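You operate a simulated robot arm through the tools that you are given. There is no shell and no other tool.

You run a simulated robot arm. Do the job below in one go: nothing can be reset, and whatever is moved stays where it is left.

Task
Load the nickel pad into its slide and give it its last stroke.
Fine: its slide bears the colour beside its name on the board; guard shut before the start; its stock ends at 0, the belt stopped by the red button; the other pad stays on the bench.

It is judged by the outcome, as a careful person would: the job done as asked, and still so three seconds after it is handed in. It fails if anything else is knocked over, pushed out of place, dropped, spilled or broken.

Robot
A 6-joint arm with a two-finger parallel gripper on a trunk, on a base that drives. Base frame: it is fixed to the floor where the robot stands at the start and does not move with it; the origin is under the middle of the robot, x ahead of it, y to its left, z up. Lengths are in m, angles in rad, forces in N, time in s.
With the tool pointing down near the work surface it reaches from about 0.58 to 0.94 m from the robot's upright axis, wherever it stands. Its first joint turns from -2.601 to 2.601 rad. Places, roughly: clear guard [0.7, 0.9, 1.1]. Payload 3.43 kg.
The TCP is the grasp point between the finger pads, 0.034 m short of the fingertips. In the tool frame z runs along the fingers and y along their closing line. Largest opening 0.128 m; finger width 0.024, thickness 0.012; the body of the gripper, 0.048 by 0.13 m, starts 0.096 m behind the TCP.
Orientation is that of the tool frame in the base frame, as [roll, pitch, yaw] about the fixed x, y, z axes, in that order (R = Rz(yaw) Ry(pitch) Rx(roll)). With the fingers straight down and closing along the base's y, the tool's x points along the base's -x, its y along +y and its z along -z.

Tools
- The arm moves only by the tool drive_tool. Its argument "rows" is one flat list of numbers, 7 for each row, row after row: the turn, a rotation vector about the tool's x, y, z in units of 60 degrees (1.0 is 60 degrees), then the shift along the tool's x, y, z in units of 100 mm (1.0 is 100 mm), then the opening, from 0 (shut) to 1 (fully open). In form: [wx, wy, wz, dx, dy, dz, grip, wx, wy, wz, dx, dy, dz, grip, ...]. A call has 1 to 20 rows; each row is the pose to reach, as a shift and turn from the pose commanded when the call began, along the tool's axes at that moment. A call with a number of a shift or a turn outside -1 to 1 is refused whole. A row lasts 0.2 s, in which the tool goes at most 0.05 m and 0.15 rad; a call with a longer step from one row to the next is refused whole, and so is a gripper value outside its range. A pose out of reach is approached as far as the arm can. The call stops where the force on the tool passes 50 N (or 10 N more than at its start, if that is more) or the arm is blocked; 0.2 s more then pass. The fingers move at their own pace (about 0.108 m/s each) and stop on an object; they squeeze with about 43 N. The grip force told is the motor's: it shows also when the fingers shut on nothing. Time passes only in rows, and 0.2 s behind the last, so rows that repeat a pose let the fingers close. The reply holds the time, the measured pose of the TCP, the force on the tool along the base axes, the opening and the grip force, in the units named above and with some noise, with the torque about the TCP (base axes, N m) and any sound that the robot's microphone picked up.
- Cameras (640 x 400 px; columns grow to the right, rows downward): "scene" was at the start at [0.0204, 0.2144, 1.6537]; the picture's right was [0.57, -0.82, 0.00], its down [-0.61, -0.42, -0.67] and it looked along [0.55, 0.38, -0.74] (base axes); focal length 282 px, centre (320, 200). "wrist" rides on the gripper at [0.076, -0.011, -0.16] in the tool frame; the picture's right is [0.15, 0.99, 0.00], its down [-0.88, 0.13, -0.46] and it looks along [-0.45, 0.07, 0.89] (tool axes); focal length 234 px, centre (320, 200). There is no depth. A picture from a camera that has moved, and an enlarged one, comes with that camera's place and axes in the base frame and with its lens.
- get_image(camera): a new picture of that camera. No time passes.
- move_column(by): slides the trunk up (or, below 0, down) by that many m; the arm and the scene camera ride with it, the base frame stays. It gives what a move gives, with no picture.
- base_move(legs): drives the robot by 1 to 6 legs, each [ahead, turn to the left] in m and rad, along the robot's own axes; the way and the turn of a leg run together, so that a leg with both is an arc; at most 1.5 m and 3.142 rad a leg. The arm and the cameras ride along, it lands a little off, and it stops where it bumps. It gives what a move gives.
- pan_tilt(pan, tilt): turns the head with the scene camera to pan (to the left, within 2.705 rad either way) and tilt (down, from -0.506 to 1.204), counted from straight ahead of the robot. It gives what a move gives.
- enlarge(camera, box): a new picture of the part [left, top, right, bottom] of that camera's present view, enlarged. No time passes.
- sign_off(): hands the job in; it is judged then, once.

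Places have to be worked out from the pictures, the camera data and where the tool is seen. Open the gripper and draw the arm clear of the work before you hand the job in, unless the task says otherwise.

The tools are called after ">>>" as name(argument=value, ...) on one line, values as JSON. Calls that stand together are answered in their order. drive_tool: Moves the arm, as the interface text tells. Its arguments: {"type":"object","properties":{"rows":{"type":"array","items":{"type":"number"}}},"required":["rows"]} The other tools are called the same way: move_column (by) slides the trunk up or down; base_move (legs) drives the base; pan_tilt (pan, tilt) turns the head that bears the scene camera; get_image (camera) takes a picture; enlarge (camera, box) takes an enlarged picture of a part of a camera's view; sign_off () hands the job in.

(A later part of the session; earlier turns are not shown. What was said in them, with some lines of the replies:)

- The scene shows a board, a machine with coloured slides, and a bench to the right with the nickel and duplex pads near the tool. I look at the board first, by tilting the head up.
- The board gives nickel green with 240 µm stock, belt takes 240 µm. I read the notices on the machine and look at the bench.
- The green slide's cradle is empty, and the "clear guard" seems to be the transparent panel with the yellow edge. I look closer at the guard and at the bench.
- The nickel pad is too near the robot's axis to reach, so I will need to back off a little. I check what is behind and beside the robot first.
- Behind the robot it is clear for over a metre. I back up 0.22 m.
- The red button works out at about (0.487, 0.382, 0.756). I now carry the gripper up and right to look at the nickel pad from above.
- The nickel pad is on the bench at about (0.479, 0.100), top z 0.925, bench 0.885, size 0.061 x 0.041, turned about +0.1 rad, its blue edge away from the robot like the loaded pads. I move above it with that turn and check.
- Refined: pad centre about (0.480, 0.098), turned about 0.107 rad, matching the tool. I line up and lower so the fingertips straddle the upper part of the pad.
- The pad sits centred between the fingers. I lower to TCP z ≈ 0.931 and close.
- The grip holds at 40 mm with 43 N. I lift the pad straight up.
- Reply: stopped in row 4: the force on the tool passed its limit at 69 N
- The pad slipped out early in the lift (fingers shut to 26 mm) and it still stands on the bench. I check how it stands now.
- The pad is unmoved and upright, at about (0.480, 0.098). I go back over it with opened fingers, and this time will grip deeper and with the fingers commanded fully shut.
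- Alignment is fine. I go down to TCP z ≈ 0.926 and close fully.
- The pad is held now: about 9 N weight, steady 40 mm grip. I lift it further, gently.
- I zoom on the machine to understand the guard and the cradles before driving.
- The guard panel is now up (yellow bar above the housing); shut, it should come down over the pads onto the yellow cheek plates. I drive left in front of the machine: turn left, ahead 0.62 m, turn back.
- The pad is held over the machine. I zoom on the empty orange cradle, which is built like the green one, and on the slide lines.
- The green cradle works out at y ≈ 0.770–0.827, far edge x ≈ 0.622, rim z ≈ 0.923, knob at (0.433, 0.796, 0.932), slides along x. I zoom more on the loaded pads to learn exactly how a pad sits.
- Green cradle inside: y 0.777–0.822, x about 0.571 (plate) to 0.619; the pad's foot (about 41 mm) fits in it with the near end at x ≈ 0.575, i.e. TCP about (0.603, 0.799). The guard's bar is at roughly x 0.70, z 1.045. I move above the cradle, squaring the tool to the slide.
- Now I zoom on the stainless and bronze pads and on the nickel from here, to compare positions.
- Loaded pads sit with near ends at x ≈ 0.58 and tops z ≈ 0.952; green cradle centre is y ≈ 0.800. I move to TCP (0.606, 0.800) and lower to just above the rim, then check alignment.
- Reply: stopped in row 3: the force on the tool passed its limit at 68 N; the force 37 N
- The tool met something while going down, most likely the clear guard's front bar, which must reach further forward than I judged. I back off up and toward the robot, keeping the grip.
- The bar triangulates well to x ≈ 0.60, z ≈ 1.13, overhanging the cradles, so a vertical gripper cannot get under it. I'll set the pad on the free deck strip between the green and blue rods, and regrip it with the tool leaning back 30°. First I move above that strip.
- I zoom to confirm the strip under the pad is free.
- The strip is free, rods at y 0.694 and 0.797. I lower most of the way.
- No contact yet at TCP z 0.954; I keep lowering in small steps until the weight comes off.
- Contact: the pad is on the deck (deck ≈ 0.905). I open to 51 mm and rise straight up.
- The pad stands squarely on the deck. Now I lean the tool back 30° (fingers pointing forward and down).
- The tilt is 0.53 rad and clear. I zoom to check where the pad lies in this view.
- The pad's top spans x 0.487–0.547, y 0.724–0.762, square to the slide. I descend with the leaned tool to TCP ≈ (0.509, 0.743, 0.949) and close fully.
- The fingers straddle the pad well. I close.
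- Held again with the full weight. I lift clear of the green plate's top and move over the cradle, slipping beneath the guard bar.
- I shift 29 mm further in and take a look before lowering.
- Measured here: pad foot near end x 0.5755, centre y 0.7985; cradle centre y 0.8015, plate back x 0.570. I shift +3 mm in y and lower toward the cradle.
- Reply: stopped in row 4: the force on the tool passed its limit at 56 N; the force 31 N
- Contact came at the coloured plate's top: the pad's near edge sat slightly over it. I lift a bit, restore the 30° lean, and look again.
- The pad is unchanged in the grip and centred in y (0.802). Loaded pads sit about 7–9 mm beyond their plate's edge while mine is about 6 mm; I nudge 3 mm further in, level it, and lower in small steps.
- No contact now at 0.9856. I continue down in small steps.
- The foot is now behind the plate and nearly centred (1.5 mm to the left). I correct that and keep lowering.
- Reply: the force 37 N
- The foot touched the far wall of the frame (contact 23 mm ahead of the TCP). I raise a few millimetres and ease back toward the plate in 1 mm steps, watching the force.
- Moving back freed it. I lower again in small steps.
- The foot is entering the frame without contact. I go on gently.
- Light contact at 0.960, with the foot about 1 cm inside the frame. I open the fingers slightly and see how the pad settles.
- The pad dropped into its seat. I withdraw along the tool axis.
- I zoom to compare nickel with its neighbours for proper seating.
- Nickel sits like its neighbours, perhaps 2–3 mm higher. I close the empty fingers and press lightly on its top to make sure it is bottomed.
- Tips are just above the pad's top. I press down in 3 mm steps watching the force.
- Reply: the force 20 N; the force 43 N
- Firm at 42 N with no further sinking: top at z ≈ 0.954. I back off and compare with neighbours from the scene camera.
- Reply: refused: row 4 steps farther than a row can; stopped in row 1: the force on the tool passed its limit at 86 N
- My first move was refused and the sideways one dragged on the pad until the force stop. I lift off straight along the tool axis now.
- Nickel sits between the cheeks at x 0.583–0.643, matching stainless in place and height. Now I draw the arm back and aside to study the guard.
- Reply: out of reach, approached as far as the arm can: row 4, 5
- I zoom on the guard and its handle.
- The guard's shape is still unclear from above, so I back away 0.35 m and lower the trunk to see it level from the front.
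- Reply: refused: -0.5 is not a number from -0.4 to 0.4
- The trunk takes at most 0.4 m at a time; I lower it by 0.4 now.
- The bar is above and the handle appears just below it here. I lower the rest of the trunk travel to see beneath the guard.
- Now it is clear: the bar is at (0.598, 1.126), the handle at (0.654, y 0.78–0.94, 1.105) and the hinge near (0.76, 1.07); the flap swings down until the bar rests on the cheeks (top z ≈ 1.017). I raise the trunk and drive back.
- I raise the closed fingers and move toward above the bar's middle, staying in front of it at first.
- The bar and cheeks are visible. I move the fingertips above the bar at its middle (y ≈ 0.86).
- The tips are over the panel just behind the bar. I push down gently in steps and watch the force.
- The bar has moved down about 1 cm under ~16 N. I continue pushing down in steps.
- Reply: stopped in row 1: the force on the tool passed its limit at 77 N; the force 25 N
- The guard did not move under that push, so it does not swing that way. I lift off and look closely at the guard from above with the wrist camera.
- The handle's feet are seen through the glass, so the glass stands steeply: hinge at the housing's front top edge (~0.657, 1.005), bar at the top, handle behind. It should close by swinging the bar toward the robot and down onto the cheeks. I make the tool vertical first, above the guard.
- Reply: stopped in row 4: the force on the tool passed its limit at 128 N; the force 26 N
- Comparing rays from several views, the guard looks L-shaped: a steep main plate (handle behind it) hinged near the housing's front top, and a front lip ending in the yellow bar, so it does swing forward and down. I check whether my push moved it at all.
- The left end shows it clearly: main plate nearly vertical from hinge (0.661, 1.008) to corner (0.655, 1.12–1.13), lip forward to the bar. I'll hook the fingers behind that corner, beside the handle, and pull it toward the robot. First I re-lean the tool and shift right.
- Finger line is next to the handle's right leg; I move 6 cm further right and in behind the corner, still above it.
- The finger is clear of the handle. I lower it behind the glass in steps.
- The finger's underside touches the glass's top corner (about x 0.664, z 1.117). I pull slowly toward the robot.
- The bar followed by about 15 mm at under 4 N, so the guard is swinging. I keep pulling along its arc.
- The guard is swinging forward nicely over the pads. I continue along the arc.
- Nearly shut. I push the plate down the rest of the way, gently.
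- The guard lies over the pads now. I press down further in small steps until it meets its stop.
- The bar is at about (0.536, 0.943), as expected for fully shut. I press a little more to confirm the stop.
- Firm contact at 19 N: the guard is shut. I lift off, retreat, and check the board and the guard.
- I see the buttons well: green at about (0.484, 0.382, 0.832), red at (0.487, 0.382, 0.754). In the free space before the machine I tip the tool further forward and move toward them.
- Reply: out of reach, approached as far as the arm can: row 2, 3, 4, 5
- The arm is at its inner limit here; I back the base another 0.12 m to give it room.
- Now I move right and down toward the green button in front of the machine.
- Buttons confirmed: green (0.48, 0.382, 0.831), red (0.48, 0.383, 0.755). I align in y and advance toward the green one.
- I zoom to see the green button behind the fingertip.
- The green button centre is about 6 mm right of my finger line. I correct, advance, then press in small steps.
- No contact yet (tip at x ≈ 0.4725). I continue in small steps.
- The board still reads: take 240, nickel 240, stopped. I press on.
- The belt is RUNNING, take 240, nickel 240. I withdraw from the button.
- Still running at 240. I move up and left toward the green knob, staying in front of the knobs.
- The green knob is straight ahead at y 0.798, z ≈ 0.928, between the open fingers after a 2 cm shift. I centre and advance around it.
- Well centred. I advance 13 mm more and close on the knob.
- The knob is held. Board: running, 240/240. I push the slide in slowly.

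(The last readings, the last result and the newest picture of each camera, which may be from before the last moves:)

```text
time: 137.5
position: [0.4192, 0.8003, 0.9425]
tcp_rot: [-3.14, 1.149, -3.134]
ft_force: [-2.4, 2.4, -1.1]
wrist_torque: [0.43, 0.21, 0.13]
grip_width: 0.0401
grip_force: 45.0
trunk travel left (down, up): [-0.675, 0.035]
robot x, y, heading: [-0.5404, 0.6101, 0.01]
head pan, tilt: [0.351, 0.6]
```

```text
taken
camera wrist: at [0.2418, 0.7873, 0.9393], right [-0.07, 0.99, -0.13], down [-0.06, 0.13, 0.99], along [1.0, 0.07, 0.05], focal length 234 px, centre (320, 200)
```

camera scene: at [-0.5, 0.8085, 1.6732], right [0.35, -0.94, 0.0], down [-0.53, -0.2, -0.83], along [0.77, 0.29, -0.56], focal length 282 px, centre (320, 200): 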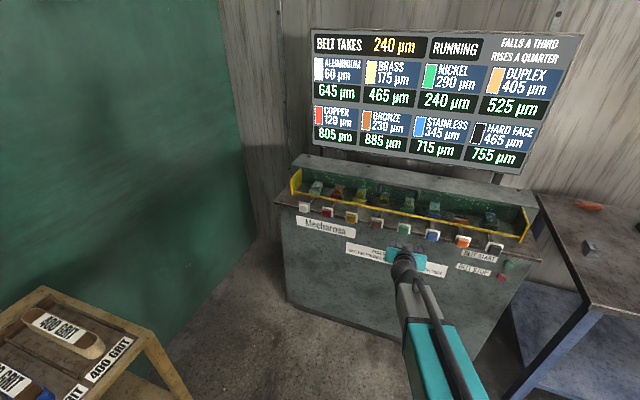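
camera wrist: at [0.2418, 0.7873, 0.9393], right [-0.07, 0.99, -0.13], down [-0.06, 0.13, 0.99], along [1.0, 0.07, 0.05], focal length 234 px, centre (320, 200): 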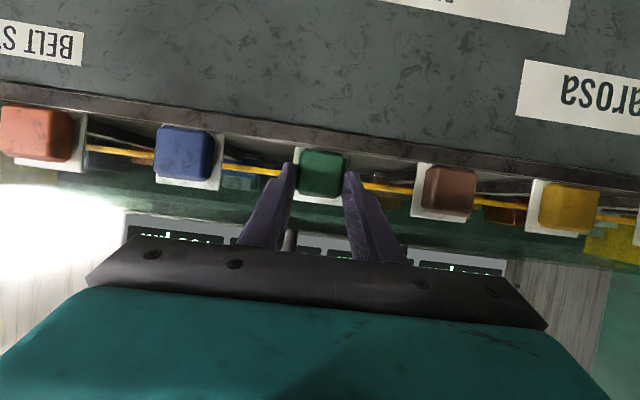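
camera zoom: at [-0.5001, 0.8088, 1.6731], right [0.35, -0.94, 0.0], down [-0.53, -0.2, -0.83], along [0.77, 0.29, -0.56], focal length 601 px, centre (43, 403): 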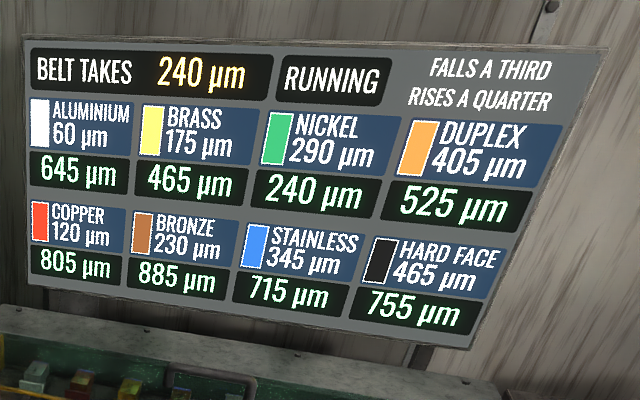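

The slide has moved about 12 mm; no stock change yet. I push on in short calls, watching the board.

>>> drive_tool(rows=[0, 0, 0, -0.0123, 0, 0.0274, 0.1, 0, 0, 0, -0.0246, 0, 0.0547, 0.1])

>>> enlarge(camera="scene", box=[300, 20, 600, 190])

```text
time: 138.1
position: [0.4243, 0.8003, 0.9423]
tcp_rot: [-3.14, 1.148, -3.134]
ft_force: [-3.6, 4.5, 1.6]
wrist_torque: [0.17, 1.19, 0.09]
grip_width: 0.0402
grip_force: 45.3
trunk travel left (down, up): [-0.675, 0.035]
robot x, y, heading: [-0.5362, 0.6098, 0.006]
head pan, tilt: [0.351, 0.6]
```

```text
2.13 times, centred on (450, 105) of scene
camera zoom: at [-0.5004, 0.809, 1.6732], right [0.35, -0.94, 0.0], down [-0.53, -0.2, -0.83], along [0.77, 0.29, -0.56], focal length 601 px, centre (43, 403)
```

zoom: 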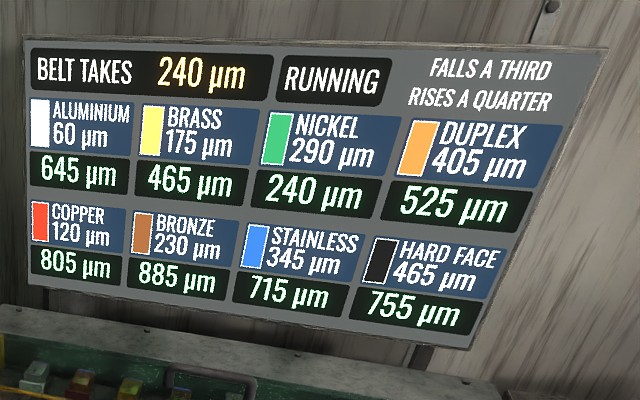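

Still 240. I continue.

>>> drive_tool(rows=[0, 0, 0, -0.0123, 0, 0.0274, 0.1, 0, 0, 0, -0.0205, 0, 0.0456, 0.1])

>>> enlarge(camera="scene", box=[300, 20, 600, 190])

>>> enlarge(camera="scene", box=[380, 170, 480, 270])

```text
time: 138.7
position: [0.4302, 0.8002, 0.943]
tcp_rot: [-3.14, 1.15, -3.135]
ft_force: [-3.3, 5.9, 1.3]
wrist_torque: [-0.19, 0.59, 0.03]
grip_width: 0.0395
grip_force: 45.5
trunk travel left (down, up): [-0.675, 0.035]
robot x, y, heading: [-0.5365, 0.6069, 0.011]
head pan, tilt: [0.351, 0.6]
```

```text
2.13 times, centred on (450, 105) of scene
camera zoom: at [-0.5006, 0.8092, 1.6731], right [0.35, -0.94, 0.0], down [-0.53, -0.2, -0.83], along [0.77, 0.29, -0.56], focal length 601 px, centre (43, 403)
```

zoom: 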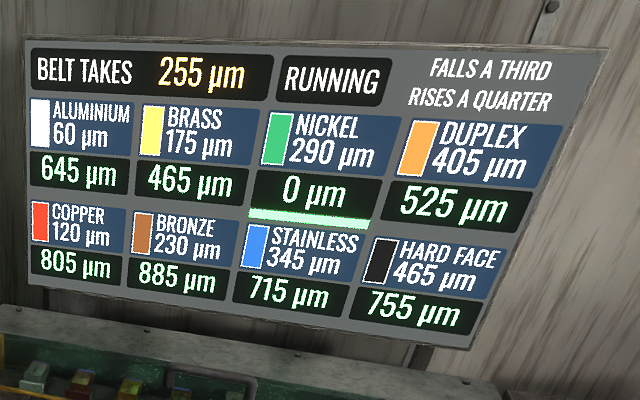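

```text
4.00 times, centred on (430, 220) of scene
camera zoom: at [-0.5006, 0.8092, 1.6731], right [0.35, -0.94, 0.0], down [-0.53, -0.2, -0.83], along [0.77, 0.29, -0.56], focal length 1126 px, centre (-120, 120)
```

zoom: 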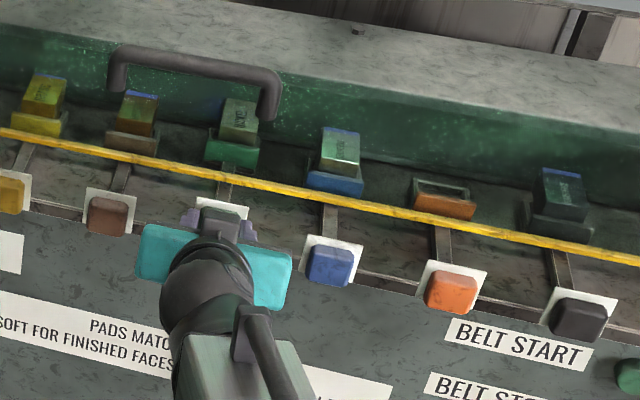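

Nickel reads 0 µm: the stroke is done. I draw the slide back to its start position and check the board.

>>> drive_tool(rows=[0, 0, 0, 0.0123, 0, -0.0274, 0.1, 0, 0, 0, 0.0328, 0, -0.073, 0.1, 0, 0, 0, 0.0615, 0, -0.137, 0.1, 0, 0, 0, 0.0902, 0, -0.201, 0.1, 0, 0, 0, 0.0968, 0, -0.2153, 0.1])

>>> enlarge(camera="scene", box=[300, 20, 600, 190])

>>> enlarge(camera="scene", box=[380, 170, 480, 270])

```text
time: 139.9
position: [0.406, 0.7991, 0.9421]
tcp_rot: [-3.139, 1.148, -3.133]
ft_force: [5.9, 2.3, 3.2]
wrist_torque: [0.02, 0.39, 0.32]
grip_width: 0.0397
grip_force: 44.5
trunk travel left (down, up): [-0.675, 0.035]
robot x, y, heading: [-0.5358, 0.6089, 0.007]
head pan, tilt: [0.351, 0.6]
```

```text
2.13 times, centred on (450, 105) of scene
camera zoom: at [-0.4996, 0.8087, 1.6732], right [0.35, -0.94, 0.0], down [-0.53, -0.2, -0.82], along [0.77, 0.29, -0.57], focal length 601 px, centre (43, 403)
```

zoom: 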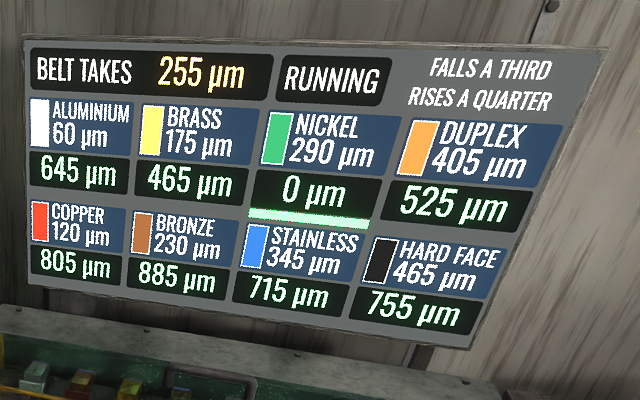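

```text
4.00 times, centred on (430, 220) of scene
camera zoom: at [-0.4996, 0.8087, 1.6732], right [0.35, -0.94, 0.0], down [-0.53, -0.2, -0.82], along [0.77, 0.29, -0.57], focal length 1126 px, centre (-120, 120)
```

zoom: 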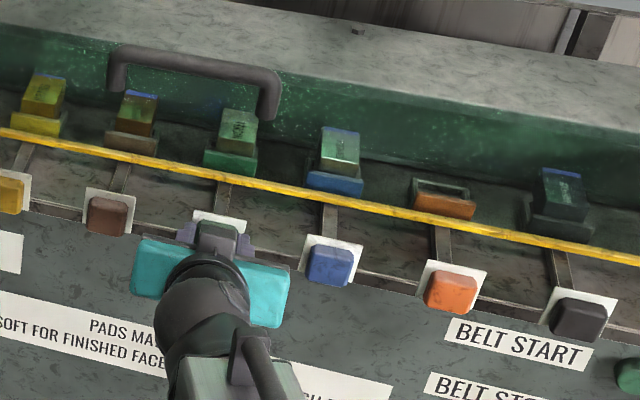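

Slide back in line, nickel 0, still running. I release the knob and back away straight.

>>> drive_tool(rows=[0, 0, 0, 0, 0, 0, 0.45, 0, 0, 0, 0, 0, 0, 0.6, 0, 0, 0, 0.08, 0, -0.18, 0.6, 0, 0, 0, 0.2, 0, -0.45, 0.6, 0, 0, 0, 0.34, 0, -0.75, 0.6])

>>> get_image(camera="wrist")

```text
time: 141.1
position: [0.3229, 0.7993, 0.9419]
tcp_rot: [-3.14, 1.148, -3.138]
ft_force: [0.2, 0.9, 0.9]
wrist_torque: [-0.01, 0.04, 0.02]
grip_width: 0.0769
grip_force: 0.1
trunk travel left (down, up): [-0.675, 0.035]
robot x, y, heading: [-0.5311, 0.6093, 0.01]
head pan, tilt: [0.351, 0.6]
```

```text
taken
camera wrist: at [0.1463, 0.7863, 0.9387], right [-0.06, 0.99, -0.13], down [-0.06, 0.13, 0.99], along [1.0, 0.07, 0.05], focal length 234 px, centre (320, 200)
```

wrist: 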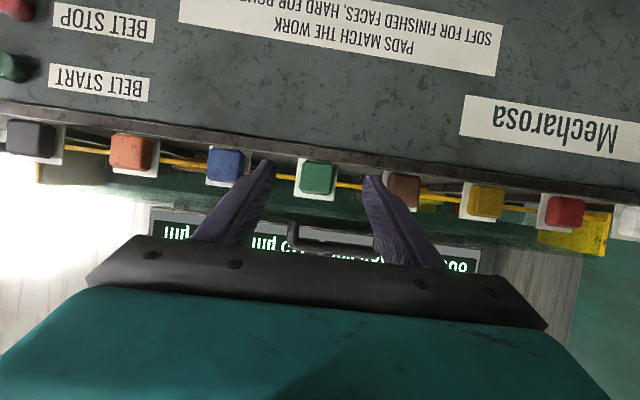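

I close the fingers and travel right and down toward the red stop button.

>>> drive_tool(rows=[0, 0, 0, 0, -0.4, 0, 0.3, 0, 0, 0, 0, -0.8, 0, 0, 0, 0, 0, 0, -1, 0, 0])

>>> drive_tool(rows=[0, 0, 0, 0.13, -0.4, 0.06, 0, 0, 0, 0, 0.26, -0.8, 0.12, 0, 0, 0, 0, 0.392, -1, 0.176, 0])

>>> drive_tool(rows=[0, 0, 0, 0.18, -0.4, 0.08, 0, 0, 0, 0, 0.36, -0.8, 0.16, 0, 0, 0, 0, 0.53, -1, 0.24, 0])

>>> drive_tool(rows=[0, 0, 0, 0.2, -0.4, 0.09, 0, 0, 0, 0, 0.4, -0.8, 0.18, 0, 0, 0, 0, 0.62, -1, 0.28, 0])

>>> get_image(camera="wrist")

```text
time: 141.9
position: [0.324, 0.7001, 0.9413]
tcp_rot: [-3.141, 1.148, -3.137]
ft_force: [-0.2, -0.1, 0.3]
wrist_torque: [-0.02, -0.01, 0.01]
grip_width: 0.0003
grip_force: 33.0
trunk travel left (down, up): [-0.675, 0.035]
robot x, y, heading: [-0.533, 0.6078, 0.013]
head pan, tilt: [0.351, 0.6]
```

```text
time: 142.7
position: [0.3253, 0.5994, 0.8984]
tcp_rot: [3.14, 1.149, -3.138]
ft_force: [-0.2, 0.2, -0.1]
wrist_torque: [-0.01, -0.01, 0.0]
grip_width: 0.0003
grip_force: 33.0
trunk travel left (down, up): [-0.675, 0.035]
robot x, y, heading: [-0.5361, 0.6113, 0.005]
head pan, tilt: [0.351, 0.6]
```

```text
time: 143.5
position: [0.3266, 0.498, 0.841]
tcp_rot: [-3.136, 1.15, -3.133]
ft_force: [-0.2, -0.7, 0.2]
wrist_torque: [0.0, 0.02, 0.02]
grip_width: 0.0
grip_force: 33.3
trunk travel left (down, up): [-0.675, 0.035]
robot x, y, heading: [-0.5374, 0.6071, 0.008]
head pan, tilt: [0.351, 0.6]
```

```text
time: 144.3
position: [0.3272, 0.3991, 0.7734]
tcp_rot: [-3.139, 1.148, -3.136]
ft_force: [0.3, 1.1, -0.7]
wrist_torque: [0.02, 0.02, 0.02]
grip_width: 0.0001
grip_force: 33.4
trunk travel left (down, up): [-0.675, 0.035]
robot x, y, heading: [-0.5375, 0.6123, 0.006]
head pan, tilt: [0.351, 0.6]
```

```text
taken
camera wrist: at [0.1508, 0.3855, 0.7694], right [-0.07, 0.99, -0.13], down [-0.06, 0.13, 0.99], along [1.0, 0.07, 0.05], focal length 234 px, centre (320, 200)
```

wrist: 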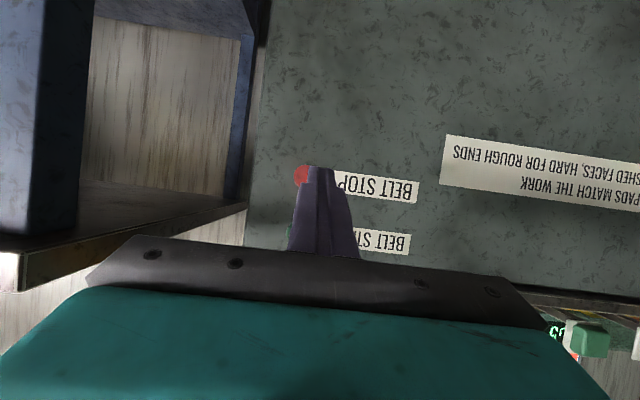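

The red button is just right of my finger line. I shift 18 mm and advance.

>>> drive_tool(rows=[0, 0, 0, 0, -0.18, 0, 0, 0, 0, 0, -0.16, -0.18, 0.36, 0, 0, 0, 0, -0.32, -0.18, 0.72, 0, 0, 0, 0, -0.4, -0.18, 0.9, 0])

>>> enlarge(camera="wrist", box=[260, 80, 400, 250])

```text
time: 145.3
position: [0.4264, 0.3808, 0.7712]
tcp_rot: [-3.14, 1.147, -3.135]
ft_force: [0.1, -0.3, -0.1]
wrist_torque: [-0.02, 0.02, -0.01]
grip_width: 0.0
grip_force: 33.3
trunk travel left (down, up): [-0.675, 0.035]
robot x, y, heading: [-0.5375, 0.6128, 0.005]
head pan, tilt: [0.351, 0.6]
```

```text
2.35 times, centred on (330, 165) of wrist
camera zoom: at [0.2484, 0.3687, 0.7689], right [-0.07, 0.99, -0.13], down [-0.05, 0.13, 0.99], along [1.0, 0.07, 0.05], focal length 551 px, centre (296, 282)
```

zoom: 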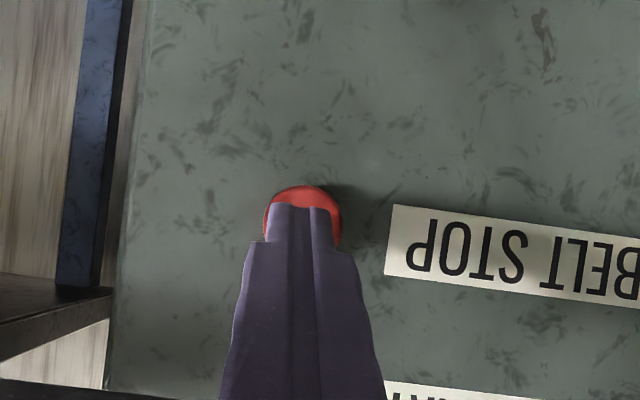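

The finger is centred on the red button. I press forward in small steps.

>>> drive_tool(rows=[0, 0, 0, -0.025, 0, 0.055, 0, 0, 0, 0, -0.05, 0, 0.11, 0, 0, 0, 0, -0.07, 0, 0.155, 0])

>>> drive_tool(rows=[0, 0, 0, -0.012, 0, 0.027, 0])

>>> drive_tool(rows=[0, 0, 0, -0.012, 0, 0.027, 0])

>>> enlarge(camera="scene", box=[300, 20, 600, 190])

```text
time: 146.1
position: [0.4429, 0.3816, 0.7721]
tcp_rot: [-3.139, 1.149, -3.137]
ft_force: [0.6, 0.4, 0.4]
wrist_torque: [-0.02, -0.02, 0.01]
grip_width: 0.0001
grip_force: 32.9
trunk travel left (down, up): [-0.675, 0.035]
robot x, y, heading: [-0.5396, 0.61, 0.009]
head pan, tilt: [0.351, 0.6]
```

```text
time: 146.5
position: [0.4451, 0.3816, 0.7734]
tcp_rot: [-3.141, 1.15, -3.135]
ft_force: [-1.6, 1.1, 0.6]
wrist_torque: [0.01, -0.01, 0.03]
grip_width: 0.0
grip_force: 33.3
trunk travel left (down, up): [-0.675, 0.035]
robot x, y, heading: [-0.5353, 0.6085, 0.011]
head pan, tilt: [0.351, 0.6]
```

```text
time: 146.9
position: [0.4476, 0.3817, 0.7727]
tcp_rot: [3.141, 1.148, -3.137]
ft_force: [-2.3, 0.3, -0.9]
wrist_torque: [0.0, 0.01, 0.03]
grip_width: 0.0001
grip_force: 33.0
trunk travel left (down, up): [-0.675, 0.035]
robot x, y, heading: [-0.5339, 0.6088, 0.016]
head pan, tilt: [0.351, 0.6]
```

```text
2.13 times, centred on (450, 105) of scene
camera zoom: at [-0.5003, 0.8085, 1.6732], right [0.35, -0.94, 0.0], down [-0.53, -0.2, -0.83], along [0.77, 0.29, -0.56], focal length 601 px, centre (43, 403)
```

zoom: 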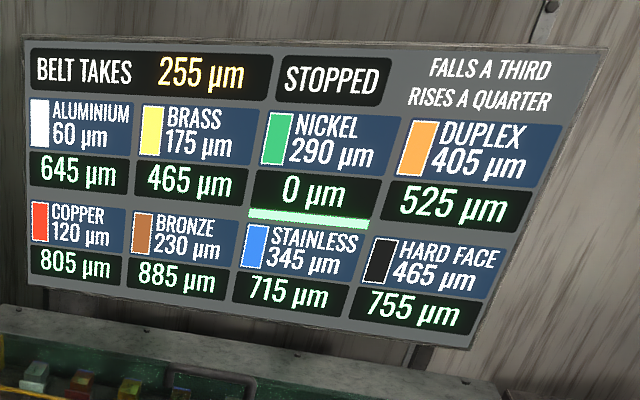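

The belt is STOPPED with nickel at 0. I withdraw the finger, open the gripper and draw clear.

>>> drive_tool(rows=[0, 0, 0, 0.04, 0, -0.09, 0, 0, 0, 0, 0.16, 0, -0.36, 0, 0, 0, 0, 0.3, 0, -0.67, 0.3, 0, 0, 0, 0.43, 0, -0.957, 0.6])

>>> base_move(legs=[[-0.2, 0]])

>>> pan_tilt(pan=0.1, tilt=0.5)

>>> get_image(camera="scene")

>>> enlarge(camera="scene", box=[160, 60, 480, 280])

>>> get_image(camera="wrist")

```text
time: 147.9
position: [0.342, 0.3798, 0.7726]
tcp_rot: [-3.14, 1.149, -3.137]
ft_force: [0.5, 0.2, 0.2]
wrist_torque: [0.0, 0.02, -0.01]
grip_width: 0.0769
grip_force: 0.1
trunk travel left (down, up): [-0.675, 0.035]
robot x, y, heading: [-0.5342, 0.6094, 0.014]
head pan, tilt: [0.351, 0.6]
```

```text
time: 149.6
position: [0.1405, 0.3783, 0.7725]
tcp_rot: [-3.14, 1.148, -3.135]
ft_force: [-0.2, -0.2, 0.7]
wrist_torque: [-0.03, 0.02, 0.01]
grip_width: 0.0768
grip_force: 0.0
trunk travel left (down, up): [-0.675, 0.035]
robot x, y, heading: [-0.7365, 0.6012, 0.01]
head pan, tilt: [0.351, 0.6]
```

```text
time: 150.4
position: [0.1418, 0.3792, 0.7732]
tcp_rot: [-3.141, 1.151, -3.136]
ft_force: [0.4, 0.1, 0.4]
wrist_torque: [0.0, 0.0, -0.02]
grip_width: 0.0768
grip_force: 0.1
trunk travel left (down, up): [-0.675, 0.035]
robot x, y, heading: [-0.7373, 0.6059, 0.007]
head pan, tilt: [0.099, 0.499]
```

```text
taken
camera scene: at [-0.6937, 0.7854, 1.6823], right [0.11, -0.99, 0.0], down [-0.48, -0.05, -0.88], along [0.87, 0.1, -0.48], focal length 282 px, centre (320, 200)
```

scene: 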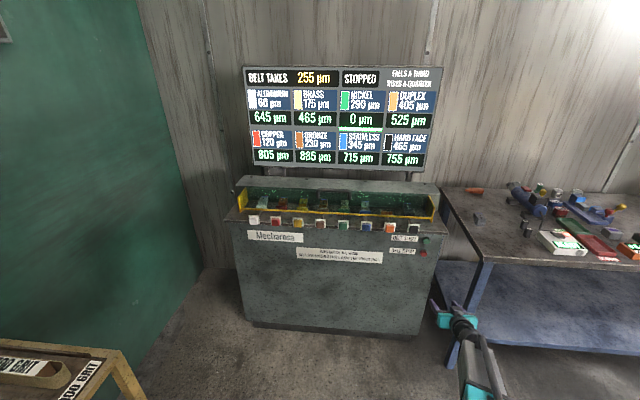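

```text
1.82 times, centred on (320, 170) of scene
camera zoom: at [-0.6937, 0.7854, 1.6823], right [0.11, -0.99, 0.0], down [-0.48, -0.05, -0.88], along [0.87, 0.1, -0.48], focal length 512 px, centre (320, 254)
```

zoom: 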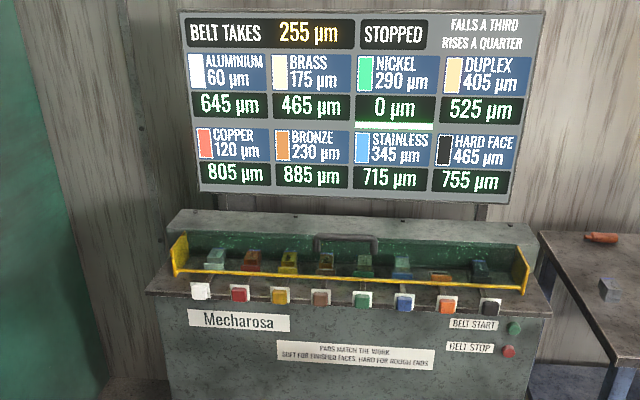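

```text
taken
camera wrist: at [-0.0353, 0.3661, 0.7689], right [-0.07, 0.99, -0.13], down [-0.06, 0.13, 0.99], along [1.0, 0.07, 0.05], focal length 234 px, centre (320, 200)
```

wrist: 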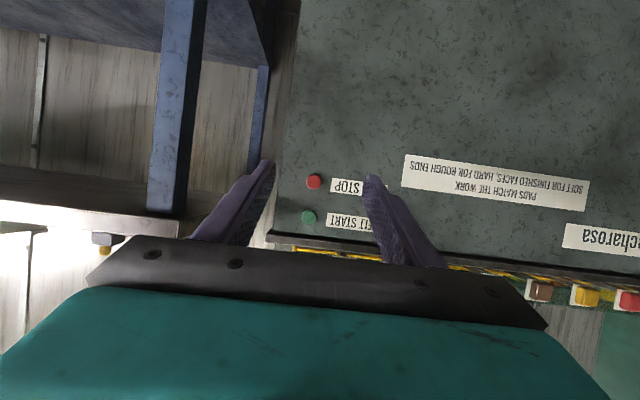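

Everything is as asked: nickel 0 µm in the green slide, belt STOPPED, guard shut, duplex still upright on the bench, other stocks unchanged, arm clear. I open the gripper fully before handing in.

>>> drive_tool(rows=[0, 0, 0, 0, 0, 0, 1, 0, 0, 0, 0, 0, 0, 1])

>>> enlarge(camera="scene", box=[220, 160, 500, 270])

```text
time: 151.0
position: [0.1405, 0.3783, 0.7724]
tcp_rot: [-3.14, 1.149, -3.137]
ft_force: [-1.1, 0.3, 0.1]
wrist_torque: [-0.03, -0.01, 0.01]
grip_width: 0.1282
grip_force: 0.0
trunk travel left (down, up): [-0.675, 0.035]
robot x, y, heading: [-0.738, 0.606, 0.012]
head pan, tilt: [0.099, 0.499]
```

```text
2.29 times, centred on (360, 215) of scene
camera zoom: at [-0.6937, 0.7853, 1.6823], right [0.11, -0.99, 0.0], down [-0.48, -0.05, -0.88], along [0.87, 0.1, -0.48], focal length 644 px, centre (229, 166)
```

zoom: 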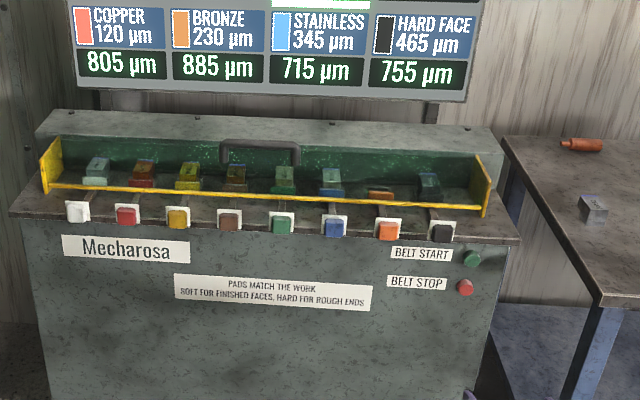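

The final picture confirms the state, so I hand the job in.

>>> sign_off()

```text
The job is handed in.
```

The nickel pad is in its green slide and has had its last stroke. The board now shows its stock at 0 µm and the belt as STOPPED.

- **Guard:** it was shut before I pressed the green start button and is still shut.
- **Belt:** it ran for one stroke only, then I stopped it with the red button. The board's "belt takes" figure moved from 240 µm to 255 µm after the stroke.
- **Other pads:** the duplex pad is still on the bench, and no other pad's stock changed.
- **Robot:** the gripper is open and the arm is clear of the machine.

A few things along the way were rougher than planned:

- **First lift:** the pad slipped from the gripper but stayed upright in place.
- **Guard contact:** I bumped the raised guard, then pressed down on its bar to 77 N before finding that it swings forward to shut.
- **Regrip:** I set the pad down on the machine deck for a moment to get a better grip on it.
- **Seated pad:** after seating it, I dragged the fingertips across its top and hit the 50 N force stop, at 86 N. It still sat squarely in its slide afterwards.

I saw no damage, and nothing was knocked over.
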